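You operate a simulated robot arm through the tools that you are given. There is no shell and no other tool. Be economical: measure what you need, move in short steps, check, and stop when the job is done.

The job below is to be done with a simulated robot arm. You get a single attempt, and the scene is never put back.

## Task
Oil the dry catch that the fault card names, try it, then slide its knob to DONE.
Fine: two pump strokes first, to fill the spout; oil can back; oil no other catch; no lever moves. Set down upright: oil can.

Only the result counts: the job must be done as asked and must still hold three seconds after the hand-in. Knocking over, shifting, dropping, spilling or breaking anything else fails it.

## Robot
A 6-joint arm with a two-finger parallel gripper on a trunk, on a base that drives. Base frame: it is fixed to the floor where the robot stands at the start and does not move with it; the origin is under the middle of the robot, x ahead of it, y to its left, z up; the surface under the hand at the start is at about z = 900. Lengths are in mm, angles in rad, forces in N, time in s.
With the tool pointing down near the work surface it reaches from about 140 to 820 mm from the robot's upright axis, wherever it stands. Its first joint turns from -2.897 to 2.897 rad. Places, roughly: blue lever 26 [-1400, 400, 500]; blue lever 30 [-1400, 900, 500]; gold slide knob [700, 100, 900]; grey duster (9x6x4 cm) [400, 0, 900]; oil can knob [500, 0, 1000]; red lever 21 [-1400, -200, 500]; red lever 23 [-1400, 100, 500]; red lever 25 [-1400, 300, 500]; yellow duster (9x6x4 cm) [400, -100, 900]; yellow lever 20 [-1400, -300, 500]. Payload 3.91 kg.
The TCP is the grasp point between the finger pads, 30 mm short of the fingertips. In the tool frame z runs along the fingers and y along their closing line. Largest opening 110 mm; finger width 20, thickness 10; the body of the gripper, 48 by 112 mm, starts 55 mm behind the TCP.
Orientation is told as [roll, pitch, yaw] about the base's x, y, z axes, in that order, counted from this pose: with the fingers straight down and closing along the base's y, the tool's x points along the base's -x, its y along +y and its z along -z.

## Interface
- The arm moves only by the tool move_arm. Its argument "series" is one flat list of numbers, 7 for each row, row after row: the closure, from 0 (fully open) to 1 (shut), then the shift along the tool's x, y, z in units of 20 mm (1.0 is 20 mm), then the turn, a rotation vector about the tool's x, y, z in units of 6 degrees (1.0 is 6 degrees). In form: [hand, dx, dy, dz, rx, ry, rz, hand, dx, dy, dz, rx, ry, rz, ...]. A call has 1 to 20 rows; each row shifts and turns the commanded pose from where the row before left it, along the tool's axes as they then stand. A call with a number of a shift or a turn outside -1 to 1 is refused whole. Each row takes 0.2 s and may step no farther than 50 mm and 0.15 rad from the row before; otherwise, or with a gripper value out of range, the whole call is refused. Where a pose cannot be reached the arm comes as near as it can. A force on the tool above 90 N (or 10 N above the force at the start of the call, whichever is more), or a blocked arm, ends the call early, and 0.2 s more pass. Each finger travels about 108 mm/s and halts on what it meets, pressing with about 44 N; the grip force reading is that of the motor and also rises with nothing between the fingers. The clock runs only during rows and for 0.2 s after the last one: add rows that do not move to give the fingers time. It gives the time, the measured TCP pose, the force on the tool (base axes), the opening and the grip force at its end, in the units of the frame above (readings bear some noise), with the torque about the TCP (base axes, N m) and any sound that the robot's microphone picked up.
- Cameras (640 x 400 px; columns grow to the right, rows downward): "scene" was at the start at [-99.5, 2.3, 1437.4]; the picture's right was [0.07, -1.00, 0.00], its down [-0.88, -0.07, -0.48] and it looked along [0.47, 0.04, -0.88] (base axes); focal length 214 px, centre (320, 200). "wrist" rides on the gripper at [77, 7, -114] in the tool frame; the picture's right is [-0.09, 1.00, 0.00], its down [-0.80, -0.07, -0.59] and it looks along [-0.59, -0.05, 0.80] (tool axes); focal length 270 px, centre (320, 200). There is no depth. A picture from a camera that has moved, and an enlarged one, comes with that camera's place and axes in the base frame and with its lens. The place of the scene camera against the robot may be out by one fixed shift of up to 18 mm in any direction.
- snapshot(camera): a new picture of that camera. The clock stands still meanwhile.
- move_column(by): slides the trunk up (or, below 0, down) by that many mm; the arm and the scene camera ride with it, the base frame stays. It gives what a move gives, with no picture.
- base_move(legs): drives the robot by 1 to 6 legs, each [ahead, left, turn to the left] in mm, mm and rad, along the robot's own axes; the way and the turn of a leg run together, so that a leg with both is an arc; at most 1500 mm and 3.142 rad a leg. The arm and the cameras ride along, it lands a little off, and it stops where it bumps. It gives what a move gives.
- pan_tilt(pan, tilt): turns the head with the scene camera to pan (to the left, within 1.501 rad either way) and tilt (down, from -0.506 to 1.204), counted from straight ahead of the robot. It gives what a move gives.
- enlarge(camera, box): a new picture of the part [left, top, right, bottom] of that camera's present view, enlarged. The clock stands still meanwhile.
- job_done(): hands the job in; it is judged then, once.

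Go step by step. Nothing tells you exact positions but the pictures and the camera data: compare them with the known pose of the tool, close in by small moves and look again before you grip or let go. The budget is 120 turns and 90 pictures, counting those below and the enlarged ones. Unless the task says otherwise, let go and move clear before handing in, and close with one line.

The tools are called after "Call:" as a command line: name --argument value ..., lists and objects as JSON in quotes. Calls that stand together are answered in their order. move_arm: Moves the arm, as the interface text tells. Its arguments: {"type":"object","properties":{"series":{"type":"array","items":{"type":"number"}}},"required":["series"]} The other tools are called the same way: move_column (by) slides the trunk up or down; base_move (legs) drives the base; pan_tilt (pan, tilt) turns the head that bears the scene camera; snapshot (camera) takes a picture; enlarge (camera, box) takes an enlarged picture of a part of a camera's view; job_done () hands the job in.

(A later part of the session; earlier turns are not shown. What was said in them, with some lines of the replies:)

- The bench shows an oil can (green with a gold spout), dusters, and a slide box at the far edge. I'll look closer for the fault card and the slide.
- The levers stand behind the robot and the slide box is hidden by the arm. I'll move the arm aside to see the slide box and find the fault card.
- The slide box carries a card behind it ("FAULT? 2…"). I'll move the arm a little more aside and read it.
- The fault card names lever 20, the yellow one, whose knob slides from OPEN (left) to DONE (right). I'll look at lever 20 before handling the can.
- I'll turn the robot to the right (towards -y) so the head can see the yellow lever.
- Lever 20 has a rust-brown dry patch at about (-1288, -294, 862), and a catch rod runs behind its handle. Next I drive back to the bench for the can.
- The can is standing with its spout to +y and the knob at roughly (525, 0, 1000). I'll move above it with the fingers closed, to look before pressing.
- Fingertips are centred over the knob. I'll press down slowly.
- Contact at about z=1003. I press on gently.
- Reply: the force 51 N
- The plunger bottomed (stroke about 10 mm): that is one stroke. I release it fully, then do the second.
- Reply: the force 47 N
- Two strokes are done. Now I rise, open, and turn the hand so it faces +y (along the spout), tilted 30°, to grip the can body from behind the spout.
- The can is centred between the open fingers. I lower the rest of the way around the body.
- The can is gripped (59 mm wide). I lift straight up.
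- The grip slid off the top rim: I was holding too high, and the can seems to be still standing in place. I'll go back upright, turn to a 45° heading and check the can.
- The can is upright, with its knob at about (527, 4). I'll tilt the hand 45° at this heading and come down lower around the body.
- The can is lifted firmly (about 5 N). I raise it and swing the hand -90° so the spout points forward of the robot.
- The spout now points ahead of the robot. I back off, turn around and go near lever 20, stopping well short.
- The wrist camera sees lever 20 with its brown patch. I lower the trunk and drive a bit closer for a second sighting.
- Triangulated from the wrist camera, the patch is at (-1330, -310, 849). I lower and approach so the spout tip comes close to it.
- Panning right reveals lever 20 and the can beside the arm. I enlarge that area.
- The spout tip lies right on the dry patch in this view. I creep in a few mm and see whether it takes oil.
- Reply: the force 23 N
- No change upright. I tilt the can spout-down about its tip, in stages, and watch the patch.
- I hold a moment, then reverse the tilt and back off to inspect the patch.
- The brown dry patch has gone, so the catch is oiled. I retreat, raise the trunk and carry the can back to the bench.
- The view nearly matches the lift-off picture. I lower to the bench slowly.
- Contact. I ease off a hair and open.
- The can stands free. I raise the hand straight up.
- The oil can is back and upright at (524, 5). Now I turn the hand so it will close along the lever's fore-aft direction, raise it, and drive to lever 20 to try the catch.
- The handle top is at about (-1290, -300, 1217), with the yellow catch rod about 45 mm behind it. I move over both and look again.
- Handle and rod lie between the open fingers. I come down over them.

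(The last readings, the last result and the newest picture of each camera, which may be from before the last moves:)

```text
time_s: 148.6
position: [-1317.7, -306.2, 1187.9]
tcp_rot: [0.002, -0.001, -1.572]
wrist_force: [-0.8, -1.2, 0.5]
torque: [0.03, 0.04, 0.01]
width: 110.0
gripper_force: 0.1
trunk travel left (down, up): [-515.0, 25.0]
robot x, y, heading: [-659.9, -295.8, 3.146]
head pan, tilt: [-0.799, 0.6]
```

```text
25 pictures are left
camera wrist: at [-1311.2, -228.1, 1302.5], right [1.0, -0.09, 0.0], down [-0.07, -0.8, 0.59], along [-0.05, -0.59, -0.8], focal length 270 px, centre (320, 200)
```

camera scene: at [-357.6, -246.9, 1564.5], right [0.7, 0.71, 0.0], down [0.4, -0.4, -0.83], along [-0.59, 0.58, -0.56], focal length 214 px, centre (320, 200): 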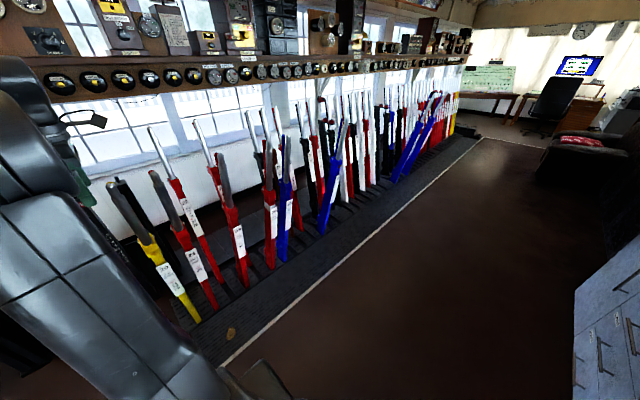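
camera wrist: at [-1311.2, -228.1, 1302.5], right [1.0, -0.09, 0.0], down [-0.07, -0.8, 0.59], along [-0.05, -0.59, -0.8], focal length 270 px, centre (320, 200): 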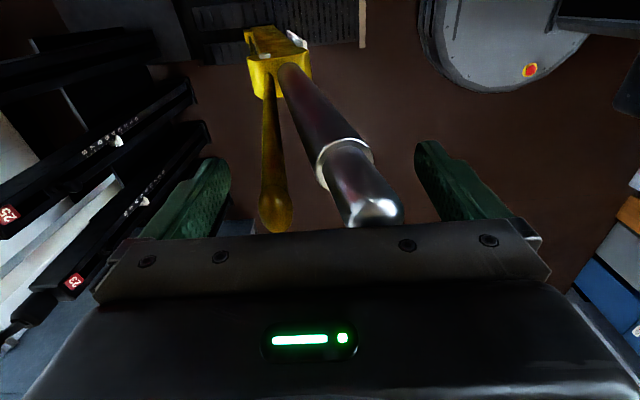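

Call:
move_arm --series '[0, 0.35, 0, 0.1, 0, 0, 0, 0.15, 0, 0, 0, 0, 0, 0, 0.3, 0, 0, 0, 0, 0, 0, 0.34, 0, 0, 0, 0, 0, 0, 0.34, 0, 0, 0, 0, 0, 0]'

Call:
snapshot --camera "wrist"

```text
time_s: 149.8
position: [-1316.8, -300.2, 1186.9]
tcp_rot: [0.001, -0.001, -1.57]
wrist_force: [3.4, 0.9, -1.2]
torque: [0.04, 0.11, 0.03]
width: 74.2
gripper_force: 1.9
trunk travel left (down, up): [-515.0, 25.0]
robot x, y, heading: [-662.8, -294.9, 3.141]
head pan, tilt: [-0.799, 0.6]
```

```text
24 pictures are left
camera wrist: at [-1311.1, -221.8, 1301.2], right [1.0, -0.09, 0.0], down [-0.07, -0.8, 0.59], along [-0.05, -0.59, -0.8], focal length 270 px, centre (320, 200)
```

wrist: 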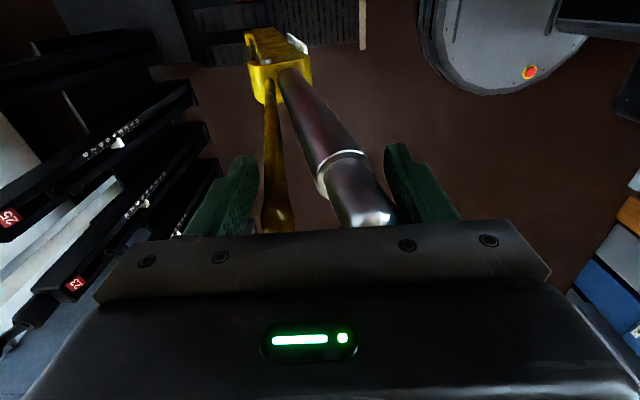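

Call:
move_arm --series '[0.34, 0, 0.15, 0, 0, 0, 0, 0.37, 0, 0, 0, 0, 0, 0, 0.37, 0, 0, 0, 0, 0, 0]'

Call:
move_arm --series '[0.41, 0, 0, 0, 0, 0, 0, 0.41, 0, 0, 0, 0, 0, 0]'

```text
time_s: 150.6
position: [-1314.8, -299.6, 1187.2]
tcp_rot: [0.001, 0.001, -1.572]
wrist_force: [-5.2, -0.9, 1.6]
torque: [-0.06, 0.22, 0.02]
width: 72.2
gripper_force: 2.8
trunk travel left (down, up): [-515.0, 25.0]
robot x, y, heading: [-663.6, -296.2, 3.138]
head pan, tilt: [-0.799, 0.6]
```

```text
time_s: 151.2
position: [-1314.9, -299.0, 1187.7]
tcp_rot: [0.0, -0.002, -1.57]
wrist_force: [-3.5, 0.1, 7.2]
torque: [-0.01, 0.73, 0.04]
width: 69.2
gripper_force: 4.4
trunk travel left (down, up): [-515.0, 25.0]
robot x, y, heading: [-664.5, -295.1, 3.141]
head pan, tilt: [-0.799, 0.6]
```

Both sides are touching; I squeeze the catch on slowly.

Call:
move_arm --series '[0.45, 0, 0, 0, 0, 0, 0, 0.45, 0, 0, 0, 0, 0, 0, 0.49, 0, 0, 0, 0, 0, 0, 0.49, 0, 0, 0, 0, 0, 0]'

Call:
snapshot --camera "wrist"

```text
time_s: 152.2
position: [-1312.3, -299.1, 1188.4]
tcp_rot: [-0.006, 0.001, -1.574]
wrist_force: [0.7, -0.6, 2.6]
torque: [0.02, 0.66, 0.07]
width: 62.5
gripper_force: 8.2
trunk travel left (down, up): [-515.0, 25.0]
robot x, y, heading: [-666.3, -295.7, 3.143]
head pan, tilt: [-0.799, 0.6]
```

```text
23 pictures are left
camera wrist: at [-1305.9, -221.7, 1302.9], right [1.0, -0.09, 0.0], down [-0.07, -0.8, 0.59], along [-0.06, -0.59, -0.8], focal length 270 px, centre (320, 200)
```

wrist: 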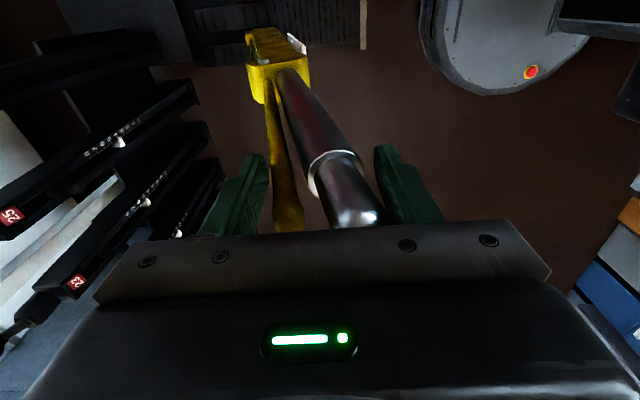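

Call:
move_arm --series '[0.53, 0, 0, 0, 0, 0, 0, 0.53, 0, 0, 0, 0, 0, 0, 0.57, 0, 0, 0, 0, 0, 0, 0.57, 0, 0, 0, 0, 0, 0]'

Call:
snapshot --camera "wrist"

```text
time_s: 153.2
position: [-1311.4, -299.1, 1188.7]
tcp_rot: [-0.002, 0.0, -1.57]
wrist_force: [15.1, -1.2, 4.7]
torque: [-0.04, 2.21, 0.47]
width: 56.6
gripper_force: 45.0
trunk travel left (down, up): [-515.0, 25.0]
robot x, y, heading: [-664.4, -298.8, 3.143]
head pan, tilt: [-0.799, 0.6]
```

```text
22 pictures are left
camera wrist: at [-1304.8, -221.8, 1303.1], right [1.0, -0.09, 0.0], down [-0.07, -0.8, 0.59], along [-0.05, -0.59, -0.8], focal length 270 px, centre (320, 200)
```

wrist: 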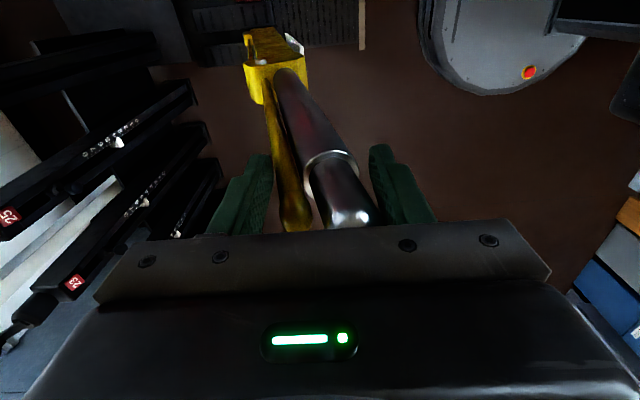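

The catch squeezed about 15 mm to its stop without the lever moving. I release it gently and check.

Call:
move_arm --series '[0.5, 0, 0, 0, 0, 0, 0, 0.45, 0, 0, 0, 0, 0, 0, 0.38, 0, 0, 0, 0, 0, 0, 0.25, 0, 0, 0, 0, 0, 0, 0.1, 0, 0, 0, 0, 0, 0, 0, 0, 0, 0, 0, 0, 0, 0, 0, 0, 0, 0, 0, 0]'

Call:
snapshot --camera "wrist"

```text
time_s: 154.8
position: [-1312.9, -299.7, 1186.6]
tcp_rot: [0.002, 0.001, -1.57]
wrist_force: [0.7, -0.3, -0.2]
torque: [-0.03, -0.02, 0.01]
width: 109.9
gripper_force: 0.2
trunk travel left (down, up): [-515.0, 25.0]
robot x, y, heading: [-664.6, -299.2, 3.14]
head pan, tilt: [-0.799, 0.6]
```

```text
21 pictures are left
camera wrist: at [-1307.8, -221.6, 1301.2], right [1.0, -0.09, 0.0], down [-0.07, -0.8, 0.59], along [-0.05, -0.59, -0.8], focal length 270 px, centre (320, 200)
```

wrist: 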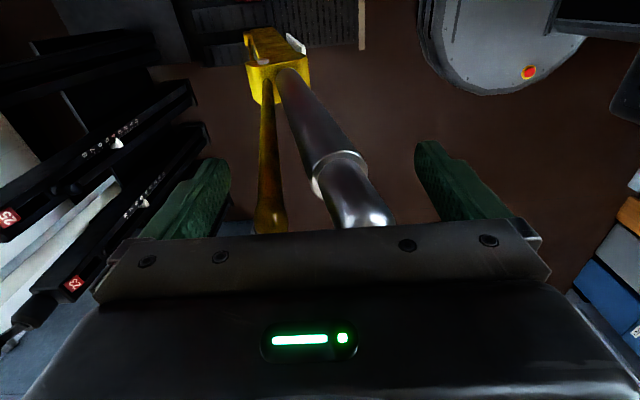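

The rod sprang back and lever 20 stands as before. I rise, back away and return to the bench for the slide knob.

Call:
move_arm --series '[0, 0, 0, -1, 0, 0, 0, 0, 0, 0, -1, 0, 0, 0, 0, 0, 0, -1, 0, 0, 0, 0, 0, 0, -1, 0, 0, 0, 0, 0, 0, -1, 0, 0, 0, 0, 0, 0, -1, 0, 0, 0, 0, 0, 0, -1, 0, 0, 0, 0, 0, 0, -1, 0, 0, 0]'

Call:
base_move --legs '[[-340, 0, 0], [0, 0, -3.14], [0, 0, -0.06]]'

Call:
enlarge --camera "scene" --box '[0, 0, 640, 400]'

```text
time_s: 156.6
position: [-1315.6, -301.7, 1348.1]
tcp_rot: [0.001, 0.0, -1.571]
wrist_force: [-0.4, -0.3, 0.0]
torque: [-0.02, 0.01, 0.02]
width: 110.0
gripper_force: 0.0
trunk travel left (down, up): [-515.0, 25.0]
robot x, y, heading: [-663.3, -294.6, 3.143]
head pan, tilt: [-0.799, 0.6]
```

```text
time_s: 166.4
position: [334.7, -287.3, 1349.5]
tcp_rot: [0.002, -0.001, 1.573]
wrist_force: [-0.1, 0.5, -0.5]
torque: [0.01, 0.0, 0.01]
width: 110.0
gripper_force: 0.0
trunk travel left (down, up): [-515.0, 25.0]
robot x, y, heading: [-320.8, -295.3, 0.004]
head pan, tilt: [-0.799, 0.6]
```

```text
1.00 times, centred on (320, 200) of scene (not enlarged: the box is as wide or as high as the picture)
camera zoom: at [-420.7, -361.4, 1564.4], right [-0.72, -0.7, 0.0], down [-0.39, 0.4, -0.82], along [0.58, -0.59, -0.57], focal length 214 px, centre (320, 200)
```

zoom: 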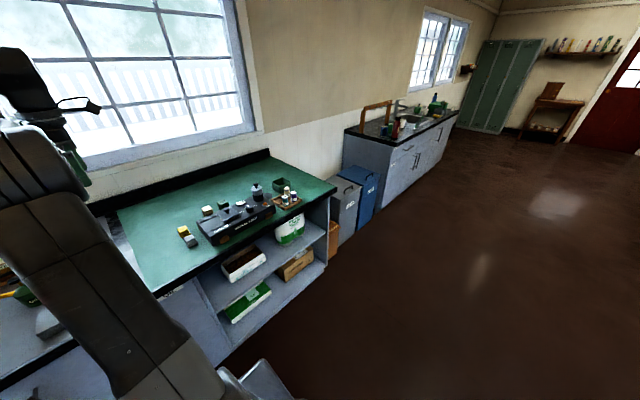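

Call:
move_arm --series '[0, 0, 0, 0, 0, 0, 1, 0, 0, 0, 0, 0, 0, 1, 0, 0, 0, 0, 0, 0, 1, 0, 0, 0, 0, 0, 0, 1, 0, 0, 0, 0, 0, 0, 1, 0, 0, 0, 0, 0, 0, 1, 0, 0, 0, 0, 0, 0, 1, 0, 0, 0, 0, 0, 0, 1, 0, 0, 0, 0, 0, 0, 1, 0, 0, 0, 0, 0, 0, 1, 0, 0, 0, 0, 0, 0, 1, 0, 0, 0, 0, 0, 0, 1, 0, 0, 0, 0, 0, 0, 1, 0, 0, 0, 0, 0, 0, 1, 0, 0, 0, 0, 0, 0, 1]'

Call:
base_move --legs '[[290, 435, 0]]'

Call:
move_column --by -90

Call:
snapshot --camera "wrist"

```text
time_s: 169.7
position: [333.9, -287.4, 1349.2]
tcp_rot: [0.0, 0.003, 0.001]
wrist_force: [0.0, 0.0, -0.6]
torque: [-0.02, -0.02, 0.0]
width: 110.1
gripper_force: 0.1
trunk travel left (down, up): [-515.0, 25.0]
robot x, y, heading: [-317.2, -299.5, -0.003]
head pan, tilt: [-0.799, 0.6]
```

```text
time_s: 172.7
position: [628.0, 156.5, 1348.8]
tcp_rot: [0.0, 0.003, 0.004]
wrist_force: [-0.4, 0.8, 0.6]
torque: [-0.02, -0.02, 0.01]
width: 109.9
gripper_force: 0.0
trunk travel left (down, up): [-515.0, 25.0]
robot x, y, heading: [-25.9, 144.8, 0.004]
head pan, tilt: [-0.799, 0.6]
```

```text
time_s: 174.0
position: [626.6, 155.8, 1258.7]
tcp_rot: [0.002, 0.001, 0.004]
wrist_force: [0.4, 0.2, -0.9]
torque: [-0.03, 0.02, 0.01]
width: 110.3
gripper_force: 0.0
trunk travel left (down, up): [-425.0, 115.0]
robot x, y, heading: [-24.6, 146.6, 0.006]
head pan, tilt: [-0.799, 0.6]
```

```text
19 pictures are left
camera wrist: at [550.2, 162.3, 1373.2], right [0.08, 1.0, 0.0], down [0.8, -0.07, 0.59], along [0.59, -0.05, -0.81], focal length 270 px, centre (320, 200)
```

wrist: 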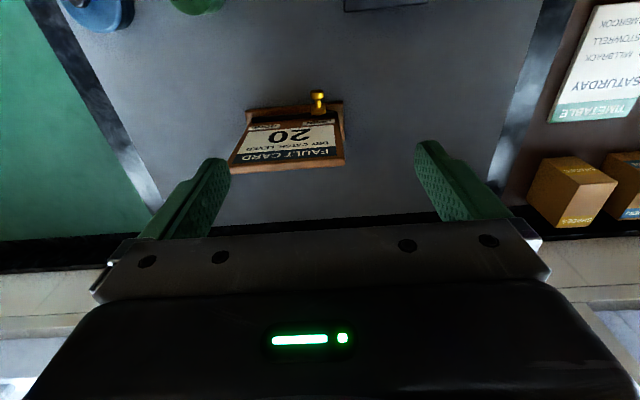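

Call:
enlarge --camera "wrist" --box '[210, 70, 370, 180]'

```text
3.64 times, centred on (290, 125) of wrist
camera zoom: at [550.2, 162.3, 1373.2], right [0.08, 1.0, 0.0], down [0.8, -0.07, 0.59], along [0.59, -0.05, -0.81], focal length 983 px, centre (429, 473)
```

zoom: 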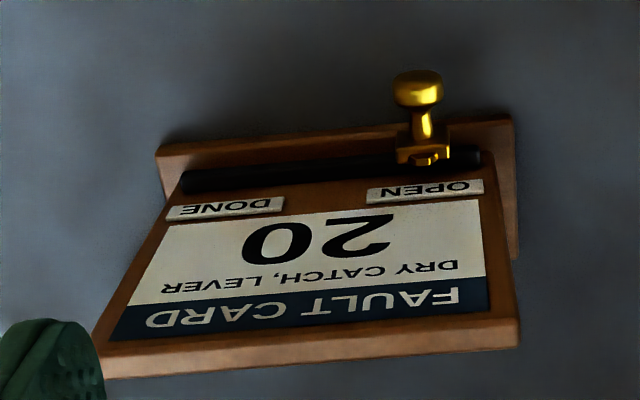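

The gold knob's head sits at about (668, 147, 920), and the DONE end is near y = 50. I come straight down over it with a vertical hand.

Call:
move_arm --series '[0, -1, -0.22, 1, 0, 0, 0, 0, -1, -0.22, 1, 0, 0, 0, 0, 0, 0, 1, 0, 0, 0, 0, 0, 0, 1, 0, 0, 0, 0, 0, 0, 1, 0, 0, 0, 0, 0, 0, 1, 0, 0, 0, 0, 0, 0, 1, 0, 0, 0, 0, 0, 0, 1, 0, 0, 0, 0, 0, 0, 1, 0, 0, 0, 0, 0, 0, 1, 0, 0, 0, 0, 0, 0, 1, 0, 0, 0, 0, 0, 0, 1, 0, 0, 0, 0, 0, 0, 0.5, 0, 0, 0]'

Call:
snapshot --camera "wrist"

```text
time_s: 176.8
position: [669.2, 147.2, 1024.4]
tcp_rot: [-0.002, -0.031, 0.003]
wrist_force: [25.0, 4.2, 80.8]
torque: [0.04, -1.32, -0.41]
width: 110.0
gripper_force: 0.0
trunk travel left (down, up): [-425.0, 115.0]
robot x, y, heading: [-25.9, 146.9, 0.004]
head pan, tilt: [-0.799, 0.6]
```

```text
17 pictures are left
camera wrist: at [587.5, 153.9, 1136.5], right [0.08, 1.0, 0.0], down [0.78, -0.07, 0.62], along [0.62, -0.05, -0.79], focal length 270 px, centre (320, 200)
```

wrist: 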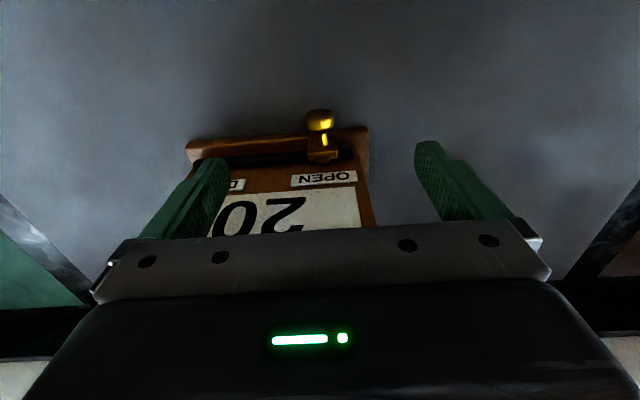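

The palm touched the top of the card stand. I lift off at once and check the stand.

Call:
move_arm --series '[0, 0, 0, -0.5, 0, 0, 0, 0, 0.5, 0, -1, 0, 0, 0, 0, 1, 0, -1, 0, 0, 0, 0, 1, 0, -1, 0, 0, 0]'

Call:
snapshot --camera "wrist"

```text
time_s: 177.8
position: [614.6, 145.5, 1077.7]
tcp_rot: [0.0, 0.003, 0.003]
wrist_force: [0.6, 0.6, 0.1]
torque: [-0.01, 0.06, 0.0]
width: 110.2
gripper_force: 0.2
trunk travel left (down, up): [-425.0, 115.0]
robot x, y, heading: [-25.9, 143.0, 0.005]
head pan, tilt: [-0.799, 0.6]
```

```text
16 pictures are left
camera wrist: at [537.8, 152.5, 1191.7], right [0.08, 1.0, 0.0], down [0.8, -0.07, 0.59], along [0.59, -0.05, -0.81], focal length 270 px, centre (320, 200)
```

wrist: 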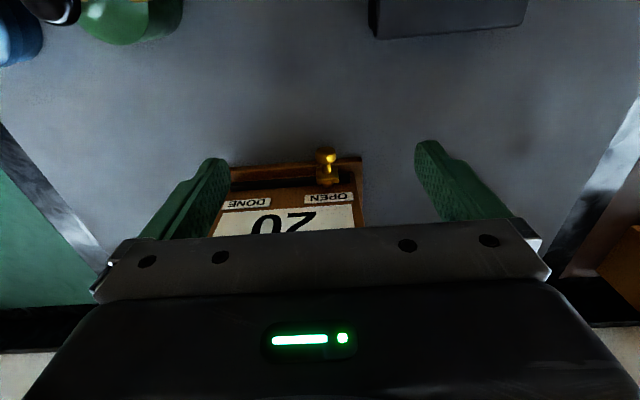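

The stand looks unmoved (knob still at y≈147), and triangulation puts the knob at (662, 147, 950). I tilt the hand 21° to keep clear of the card and approach along the tool axis.

Call:
move_arm --series '[0, 0, 0, 0, 0, -1, 0, 0, 0, 0, 0, 0, -1, 0, 0, 0, 0, 0, 0, -1, 0, 0, 0, 0, 0, 0, -0.5, 0, 0, 0, 0.08, 1, 0, 0, 0, 0, 0, 0, 1, 0, 0, 0, 0, 0, 0, 1, 0, 0, 0, 0, 0, 0, 1, 0, 0, 0, 0, 0, 0, 0, 0, 0, 0]'

Call:
snapshot --camera "wrist"

```text
time_s: 179.8
position: [646.3, 148.1, 1004.1]
tcp_rot: [0.0, -0.365, 0.002]
wrist_force: [0.4, -0.2, -0.8]
torque: [0.0, 0.01, 0.01]
width: 110.0
gripper_force: 0.0
trunk travel left (down, up): [-425.0, 115.0]
robot x, y, heading: [-25.9, 145.4, 0.005]
head pan, tilt: [-0.799, 0.6]
```

```text
15 pictures are left
camera wrist: at [532.9, 155.1, 1083.2], right [0.08, 1.0, 0.03], down [0.54, -0.07, 0.84], along [0.84, -0.05, -0.54], focal length 270 px, centre (320, 200)
```

wrist: 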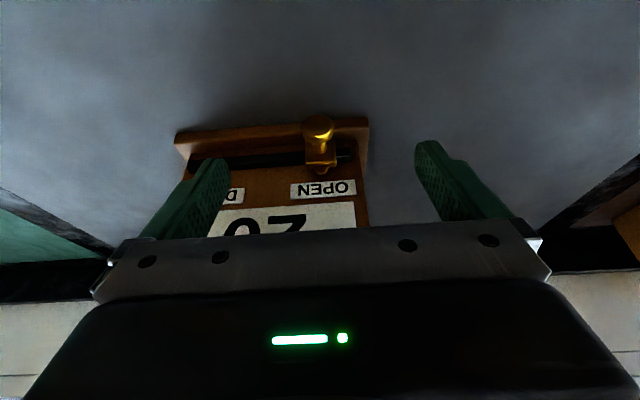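

Call:
move_arm --series '[0, 0.1, 0, 1, 0, 0, 0, 0, 0.1, 0, 1, 0, 0, 0, 0, 0.06, 0, 0.6, 0, 0, 0, 0, 0, 0, 0, 0, 0, 0]'

Call:
snapshot --camera "wrist"

```text
time_s: 180.8
position: [659.6, 148.6, 954.0]
tcp_rot: [0.001, -0.365, 0.004]
wrist_force: [-0.5, 0.4, -0.5]
torque: [0.02, -0.01, 0.04]
width: 109.8
gripper_force: 0.0
trunk travel left (down, up): [-425.0, 115.0]
robot x, y, heading: [-23.1, 145.0, 0.0]
head pan, tilt: [-0.799, 0.6]
```

```text
14 pictures are left
camera wrist: at [545.7, 155.8, 1033.1], right [0.08, 1.0, 0.03], down [0.54, -0.07, 0.84], along [0.84, -0.05, -0.54], focal length 270 px, centre (320, 200)
```

wrist: 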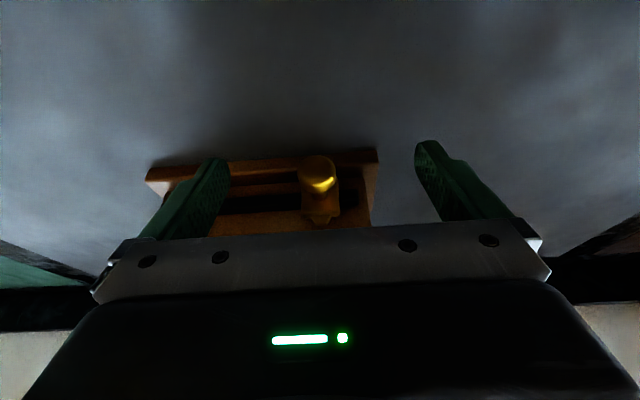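

Call:
move_arm --series '[0, 0, 0, 0.5, 0, 0, 0, 0.25, 0, -0.05, 0, 0, 0, 0, 0.5, 0, 0, 0, 0, 0, 0, 0.7, 0, 0, 0, 0, 0, 0, 0.75, 0, 0, 0, 0, 0, 0, 0.75, 0, 0, 0, 0, 0, 0]'

Call:
snapshot --camera "wrist"

```text
time_s: 182.2
position: [663.0, 148.6, 945.2]
tcp_rot: [-0.001, -0.365, 0.002]
wrist_force: [0.4, -0.3, 0.1]
torque: [-0.02, 0.03, 0.0]
width: 27.6
gripper_force: 0.0
trunk travel left (down, up): [-425.0, 115.0]
robot x, y, heading: [-25.9, 143.1, 0.002]
head pan, tilt: [-0.799, 0.6]
```

```text
13 pictures are left
camera wrist: at [549.9, 154.9, 1024.8], right [0.08, 1.0, 0.03], down [0.54, -0.07, 0.84], along [0.84, -0.05, -0.54], focal length 270 px, centre (320, 200)
```

wrist: 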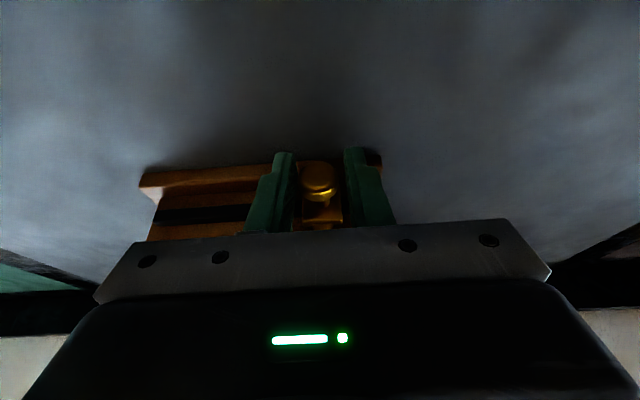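

The knob is enclosed between the fingers. I slide it towards -y in small steps.

Call:
move_arm --series '[0.78, 0, -0.3, 0, 0, 0, 0, 0.78, 0, -0.4, 0, 0, 0, 0, 0.78, 0, -0.4, 0, 0, 0, 0, 0.78, 0, -0.4, 0, 0, 0, 0]'

Call:
snapshot --camera "wrist"

```text
time_s: 183.2
position: [662.6, 117.9, 944.3]
tcp_rot: [0.0, -0.365, 0.005]
wrist_force: [0.0, -0.2, 0.2]
torque: [-0.04, 0.0, 0.01]
width: 24.1
gripper_force: 0.0
trunk travel left (down, up): [-425.0, 115.0]
robot x, y, heading: [-27.1, 147.7, -0.003]
head pan, tilt: [-0.799, 0.6]
```

```text
12 pictures are left
camera wrist: at [549.5, 124.5, 1023.6], right [0.08, 1.0, 0.03], down [0.54, -0.07, 0.84], along [0.84, -0.05, -0.54], focal length 270 px, centre (320, 200)
```

wrist: 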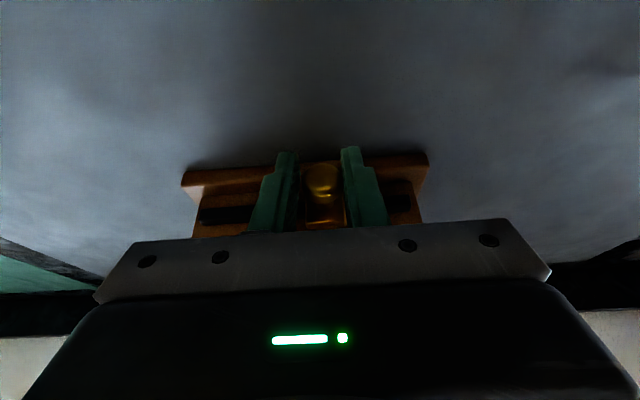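

Call:
move_arm --series '[0.78, 0, -0.4, 0, 0, 0, 0, 0.78, 0, -0.4, 0, 0, 0, 0, 0.78, 0, -0.4, 0, 0, 0, 0, 0.78, 0, -0.4, 0, 0, 0, 0, 0.78, 0, -0.4, 0, 0, 0, 0, 0.78, 0, -0.4, 0, 0, 0, 0, 0.78, 0, -0.3, 0, 0, 0, 0]'

Call:
snapshot --camera "wrist"

```text
time_s: 184.8
position: [664.2, 62.9, 944.2]
tcp_rot: [0.0, -0.364, 0.004]
wrist_force: [0.2, -0.4, -0.9]
torque: [-0.03, -0.01, 0.0]
width: 24.6
gripper_force: 0.5
trunk travel left (down, up): [-425.0, 115.0]
robot x, y, heading: [-24.0, 147.4, 0.002]
head pan, tilt: [-0.799, 0.6]
```

```text
11 pictures are left
camera wrist: at [549.7, 69.9, 1023.8], right [0.08, 1.0, 0.03], down [0.54, -0.07, 0.84], along [0.84, -0.05, -0.54], focal length 270 px, centre (320, 200)
```

wrist: 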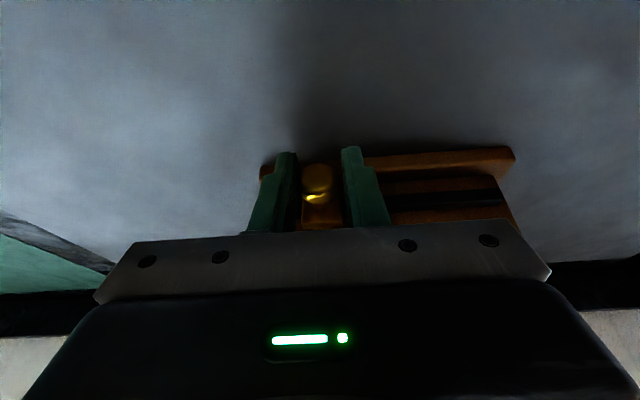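

Call:
move_arm --series '[0.78, 0, -0.15, 0, 0, 0, 0, 0.78, 0, -0.15, 0, 0, 0, 0, 0.78, 0, -0.15, 0, 0, 0, 0]'

Call:
move_arm --series '[0.78, 0, -0.12, 0, 0, 0, 0, 0.78, 0, -0.1, 0, 0, 0, 0]'

```text
time_s: 185.6
position: [662.8, 55.7, 945.6]
tcp_rot: [-0.001, -0.364, 0.007]
wrist_force: [-2.4, 8.1, 2.8]
torque: [0.11, 0.01, 0.11]
width: 28.8
gripper_force: 4.7
trunk travel left (down, up): [-425.0, 115.0]
robot x, y, heading: [-23.2, 146.0, 0.004]
head pan, tilt: [-0.799, 0.6]
```

```text
time_s: 186.2
position: [663.6, 54.8, 945.4]
tcp_rot: [-0.001, -0.361, 0.005]
wrist_force: [-0.6, 19.5, -2.6]
torque: [0.04, -0.05, 0.14]
width: 34.3
gripper_force: 9.9
trunk travel left (down, up): [-425.0, 115.0]
robot x, y, heading: [-26.0, 145.8, 0.002]
head pan, tilt: [-0.799, 0.6]
```

The knob has met its end stop. I back off, open and withdraw along the tool axis to check.

Call:
move_arm --series '[0.72, 0, 0.22, 0, 0, 0, 0, 0.55, 0, 0, 0, 0, 0, 0, 0.55, 0, 0, -0.5, 0, 0, 0, 0.55, 0, 0, -1, 0, 0, 0, 0.55, 0, 0, -1, 0, 0, 0, 0.5, 0, 0, -1, 0, 0, 0, 0.5, 0, 0, -1, 0, 0, 0, 0.5, 0, 0, -1, 0, 0, 0, 0.5, 0, 0, -1, 0, 0, 0, 0.5, 0, 0, -1, 0, 0, 0, 0.5, 0, 0, -1, 0, 0, 0, 0.5, 0, 0, -1, 0, 0, 0]'

Call:
snapshot --camera "wrist"

```text
time_s: 188.8
position: [596.2, 54.5, 1119.8]
tcp_rot: [-0.001, -0.365, 0.002]
wrist_force: [-0.1, 0.0, 0.4]
torque: [-0.02, 0.0, -0.01]
width: 55.2
gripper_force: 0.0
trunk travel left (down, up): [-425.0, 115.0]
robot x, y, heading: [-21.3, 143.0, 0.004]
head pan, tilt: [-0.799, 0.6]
```

```text
10 pictures are left
camera wrist: at [482.2, 60.4, 1198.9], right [0.08, 1.0, 0.03], down [0.54, -0.07, 0.84], along [0.84, -0.05, -0.54], focal length 270 px, centre (320, 200)
```

wrist: 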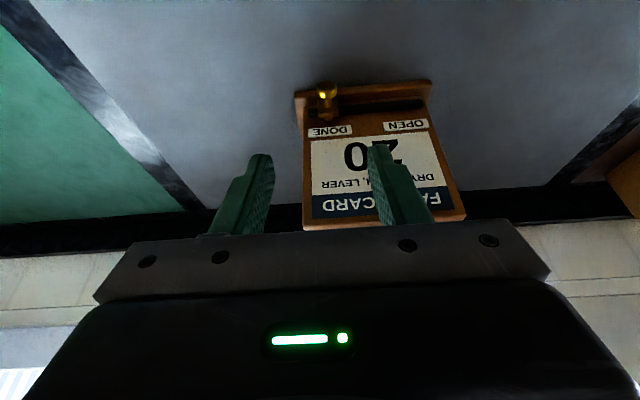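

The knob sits at DONE. I raise the hand clear and check the can once more.

Call:
move_arm --series '[0.5, 1, 0, -1, 0, 0, 0, 0.5, 1, 0, -1, 0, 0, 0, 0.5, 1, 0, -1, 0, 0, 0, 0.5, 0, 1, -1, 0, 1, 0, 0.5, 0, 1, -1, 0, 1, 0, 0.5, 0, 1, -1, 0, 1, 0, 0.5, 0, 1, 0, 0, 0.5, 0, 0.5, 0, 1, 0, 0, 0, 0, 0.5, 0, 1, 0, 0, 0, 0]'

Call:
pan_tilt --pan -0.3 --tilt 0.9

Call:
snapshot --camera "scene"

Call:
snapshot --camera "wrist"

```text
time_s: 190.8
position: [502.7, 173.6, 1214.5]
tcp_rot: [-0.001, 0.001, 0.003]
wrist_force: [0.2, -0.2, 1.2]
torque: [-0.01, 0.02, 0.03]
width: 55.1
gripper_force: 0.1
trunk travel left (down, up): [-425.0, 115.0]
robot x, y, heading: [-23.4, 144.8, 0.007]
head pan, tilt: [-0.799, 0.6]
```

```text
time_s: 191.7
position: [503.2, 172.6, 1214.5]
tcp_rot: [-0.001, 0.001, 0.002]
wrist_force: [-1.1, 0.1, 0.2]
torque: [-0.01, 0.01, -0.01]
width: 54.9
gripper_force: 0.0
trunk travel left (down, up): [-425.0, 115.0]
robot x, y, heading: [-27.8, 144.3, -0.001]
head pan, tilt: [-0.3, 0.901]
```

```text
9 pictures are left
camera scene: at [-117.5, 120.6, 1449.7], right [-0.29, -0.96, 0.0], down [-0.75, 0.23, -0.62], along [0.59, -0.18, -0.78], focal length 214 px, centre (320, 200)
```

scene: 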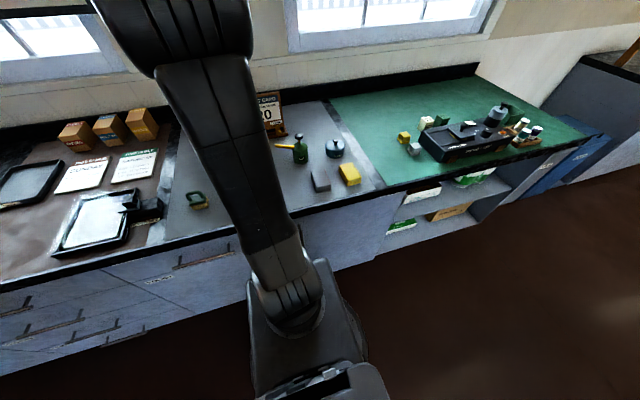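

```text
8 pictures are left
camera wrist: at [425.3, 180.0, 1329.2], right [0.08, 1.0, 0.0], down [0.8, -0.07, 0.59], along [0.59, -0.05, -0.81], focal length 270 px, centre (320, 200)
```

wrist: 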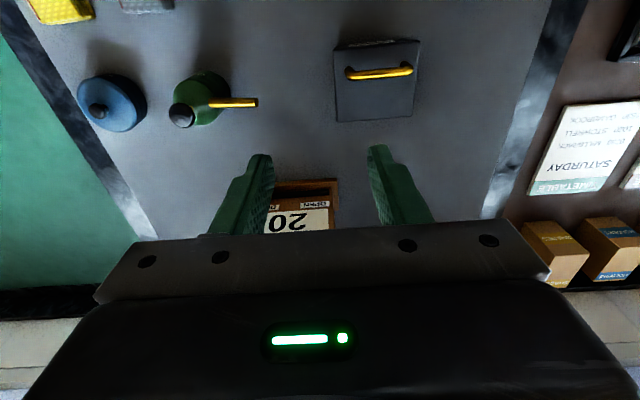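

The can stands upright at its place, the knob is at DONE, nothing else has moved, and the hand is clear. I hand in.

Call:
job_done

```text
The job is handed in.
```

I oiled the dry catch on lever 20, tried it, put the oil can back upright in its place, and slid the knob to DONE; the job is handed in.
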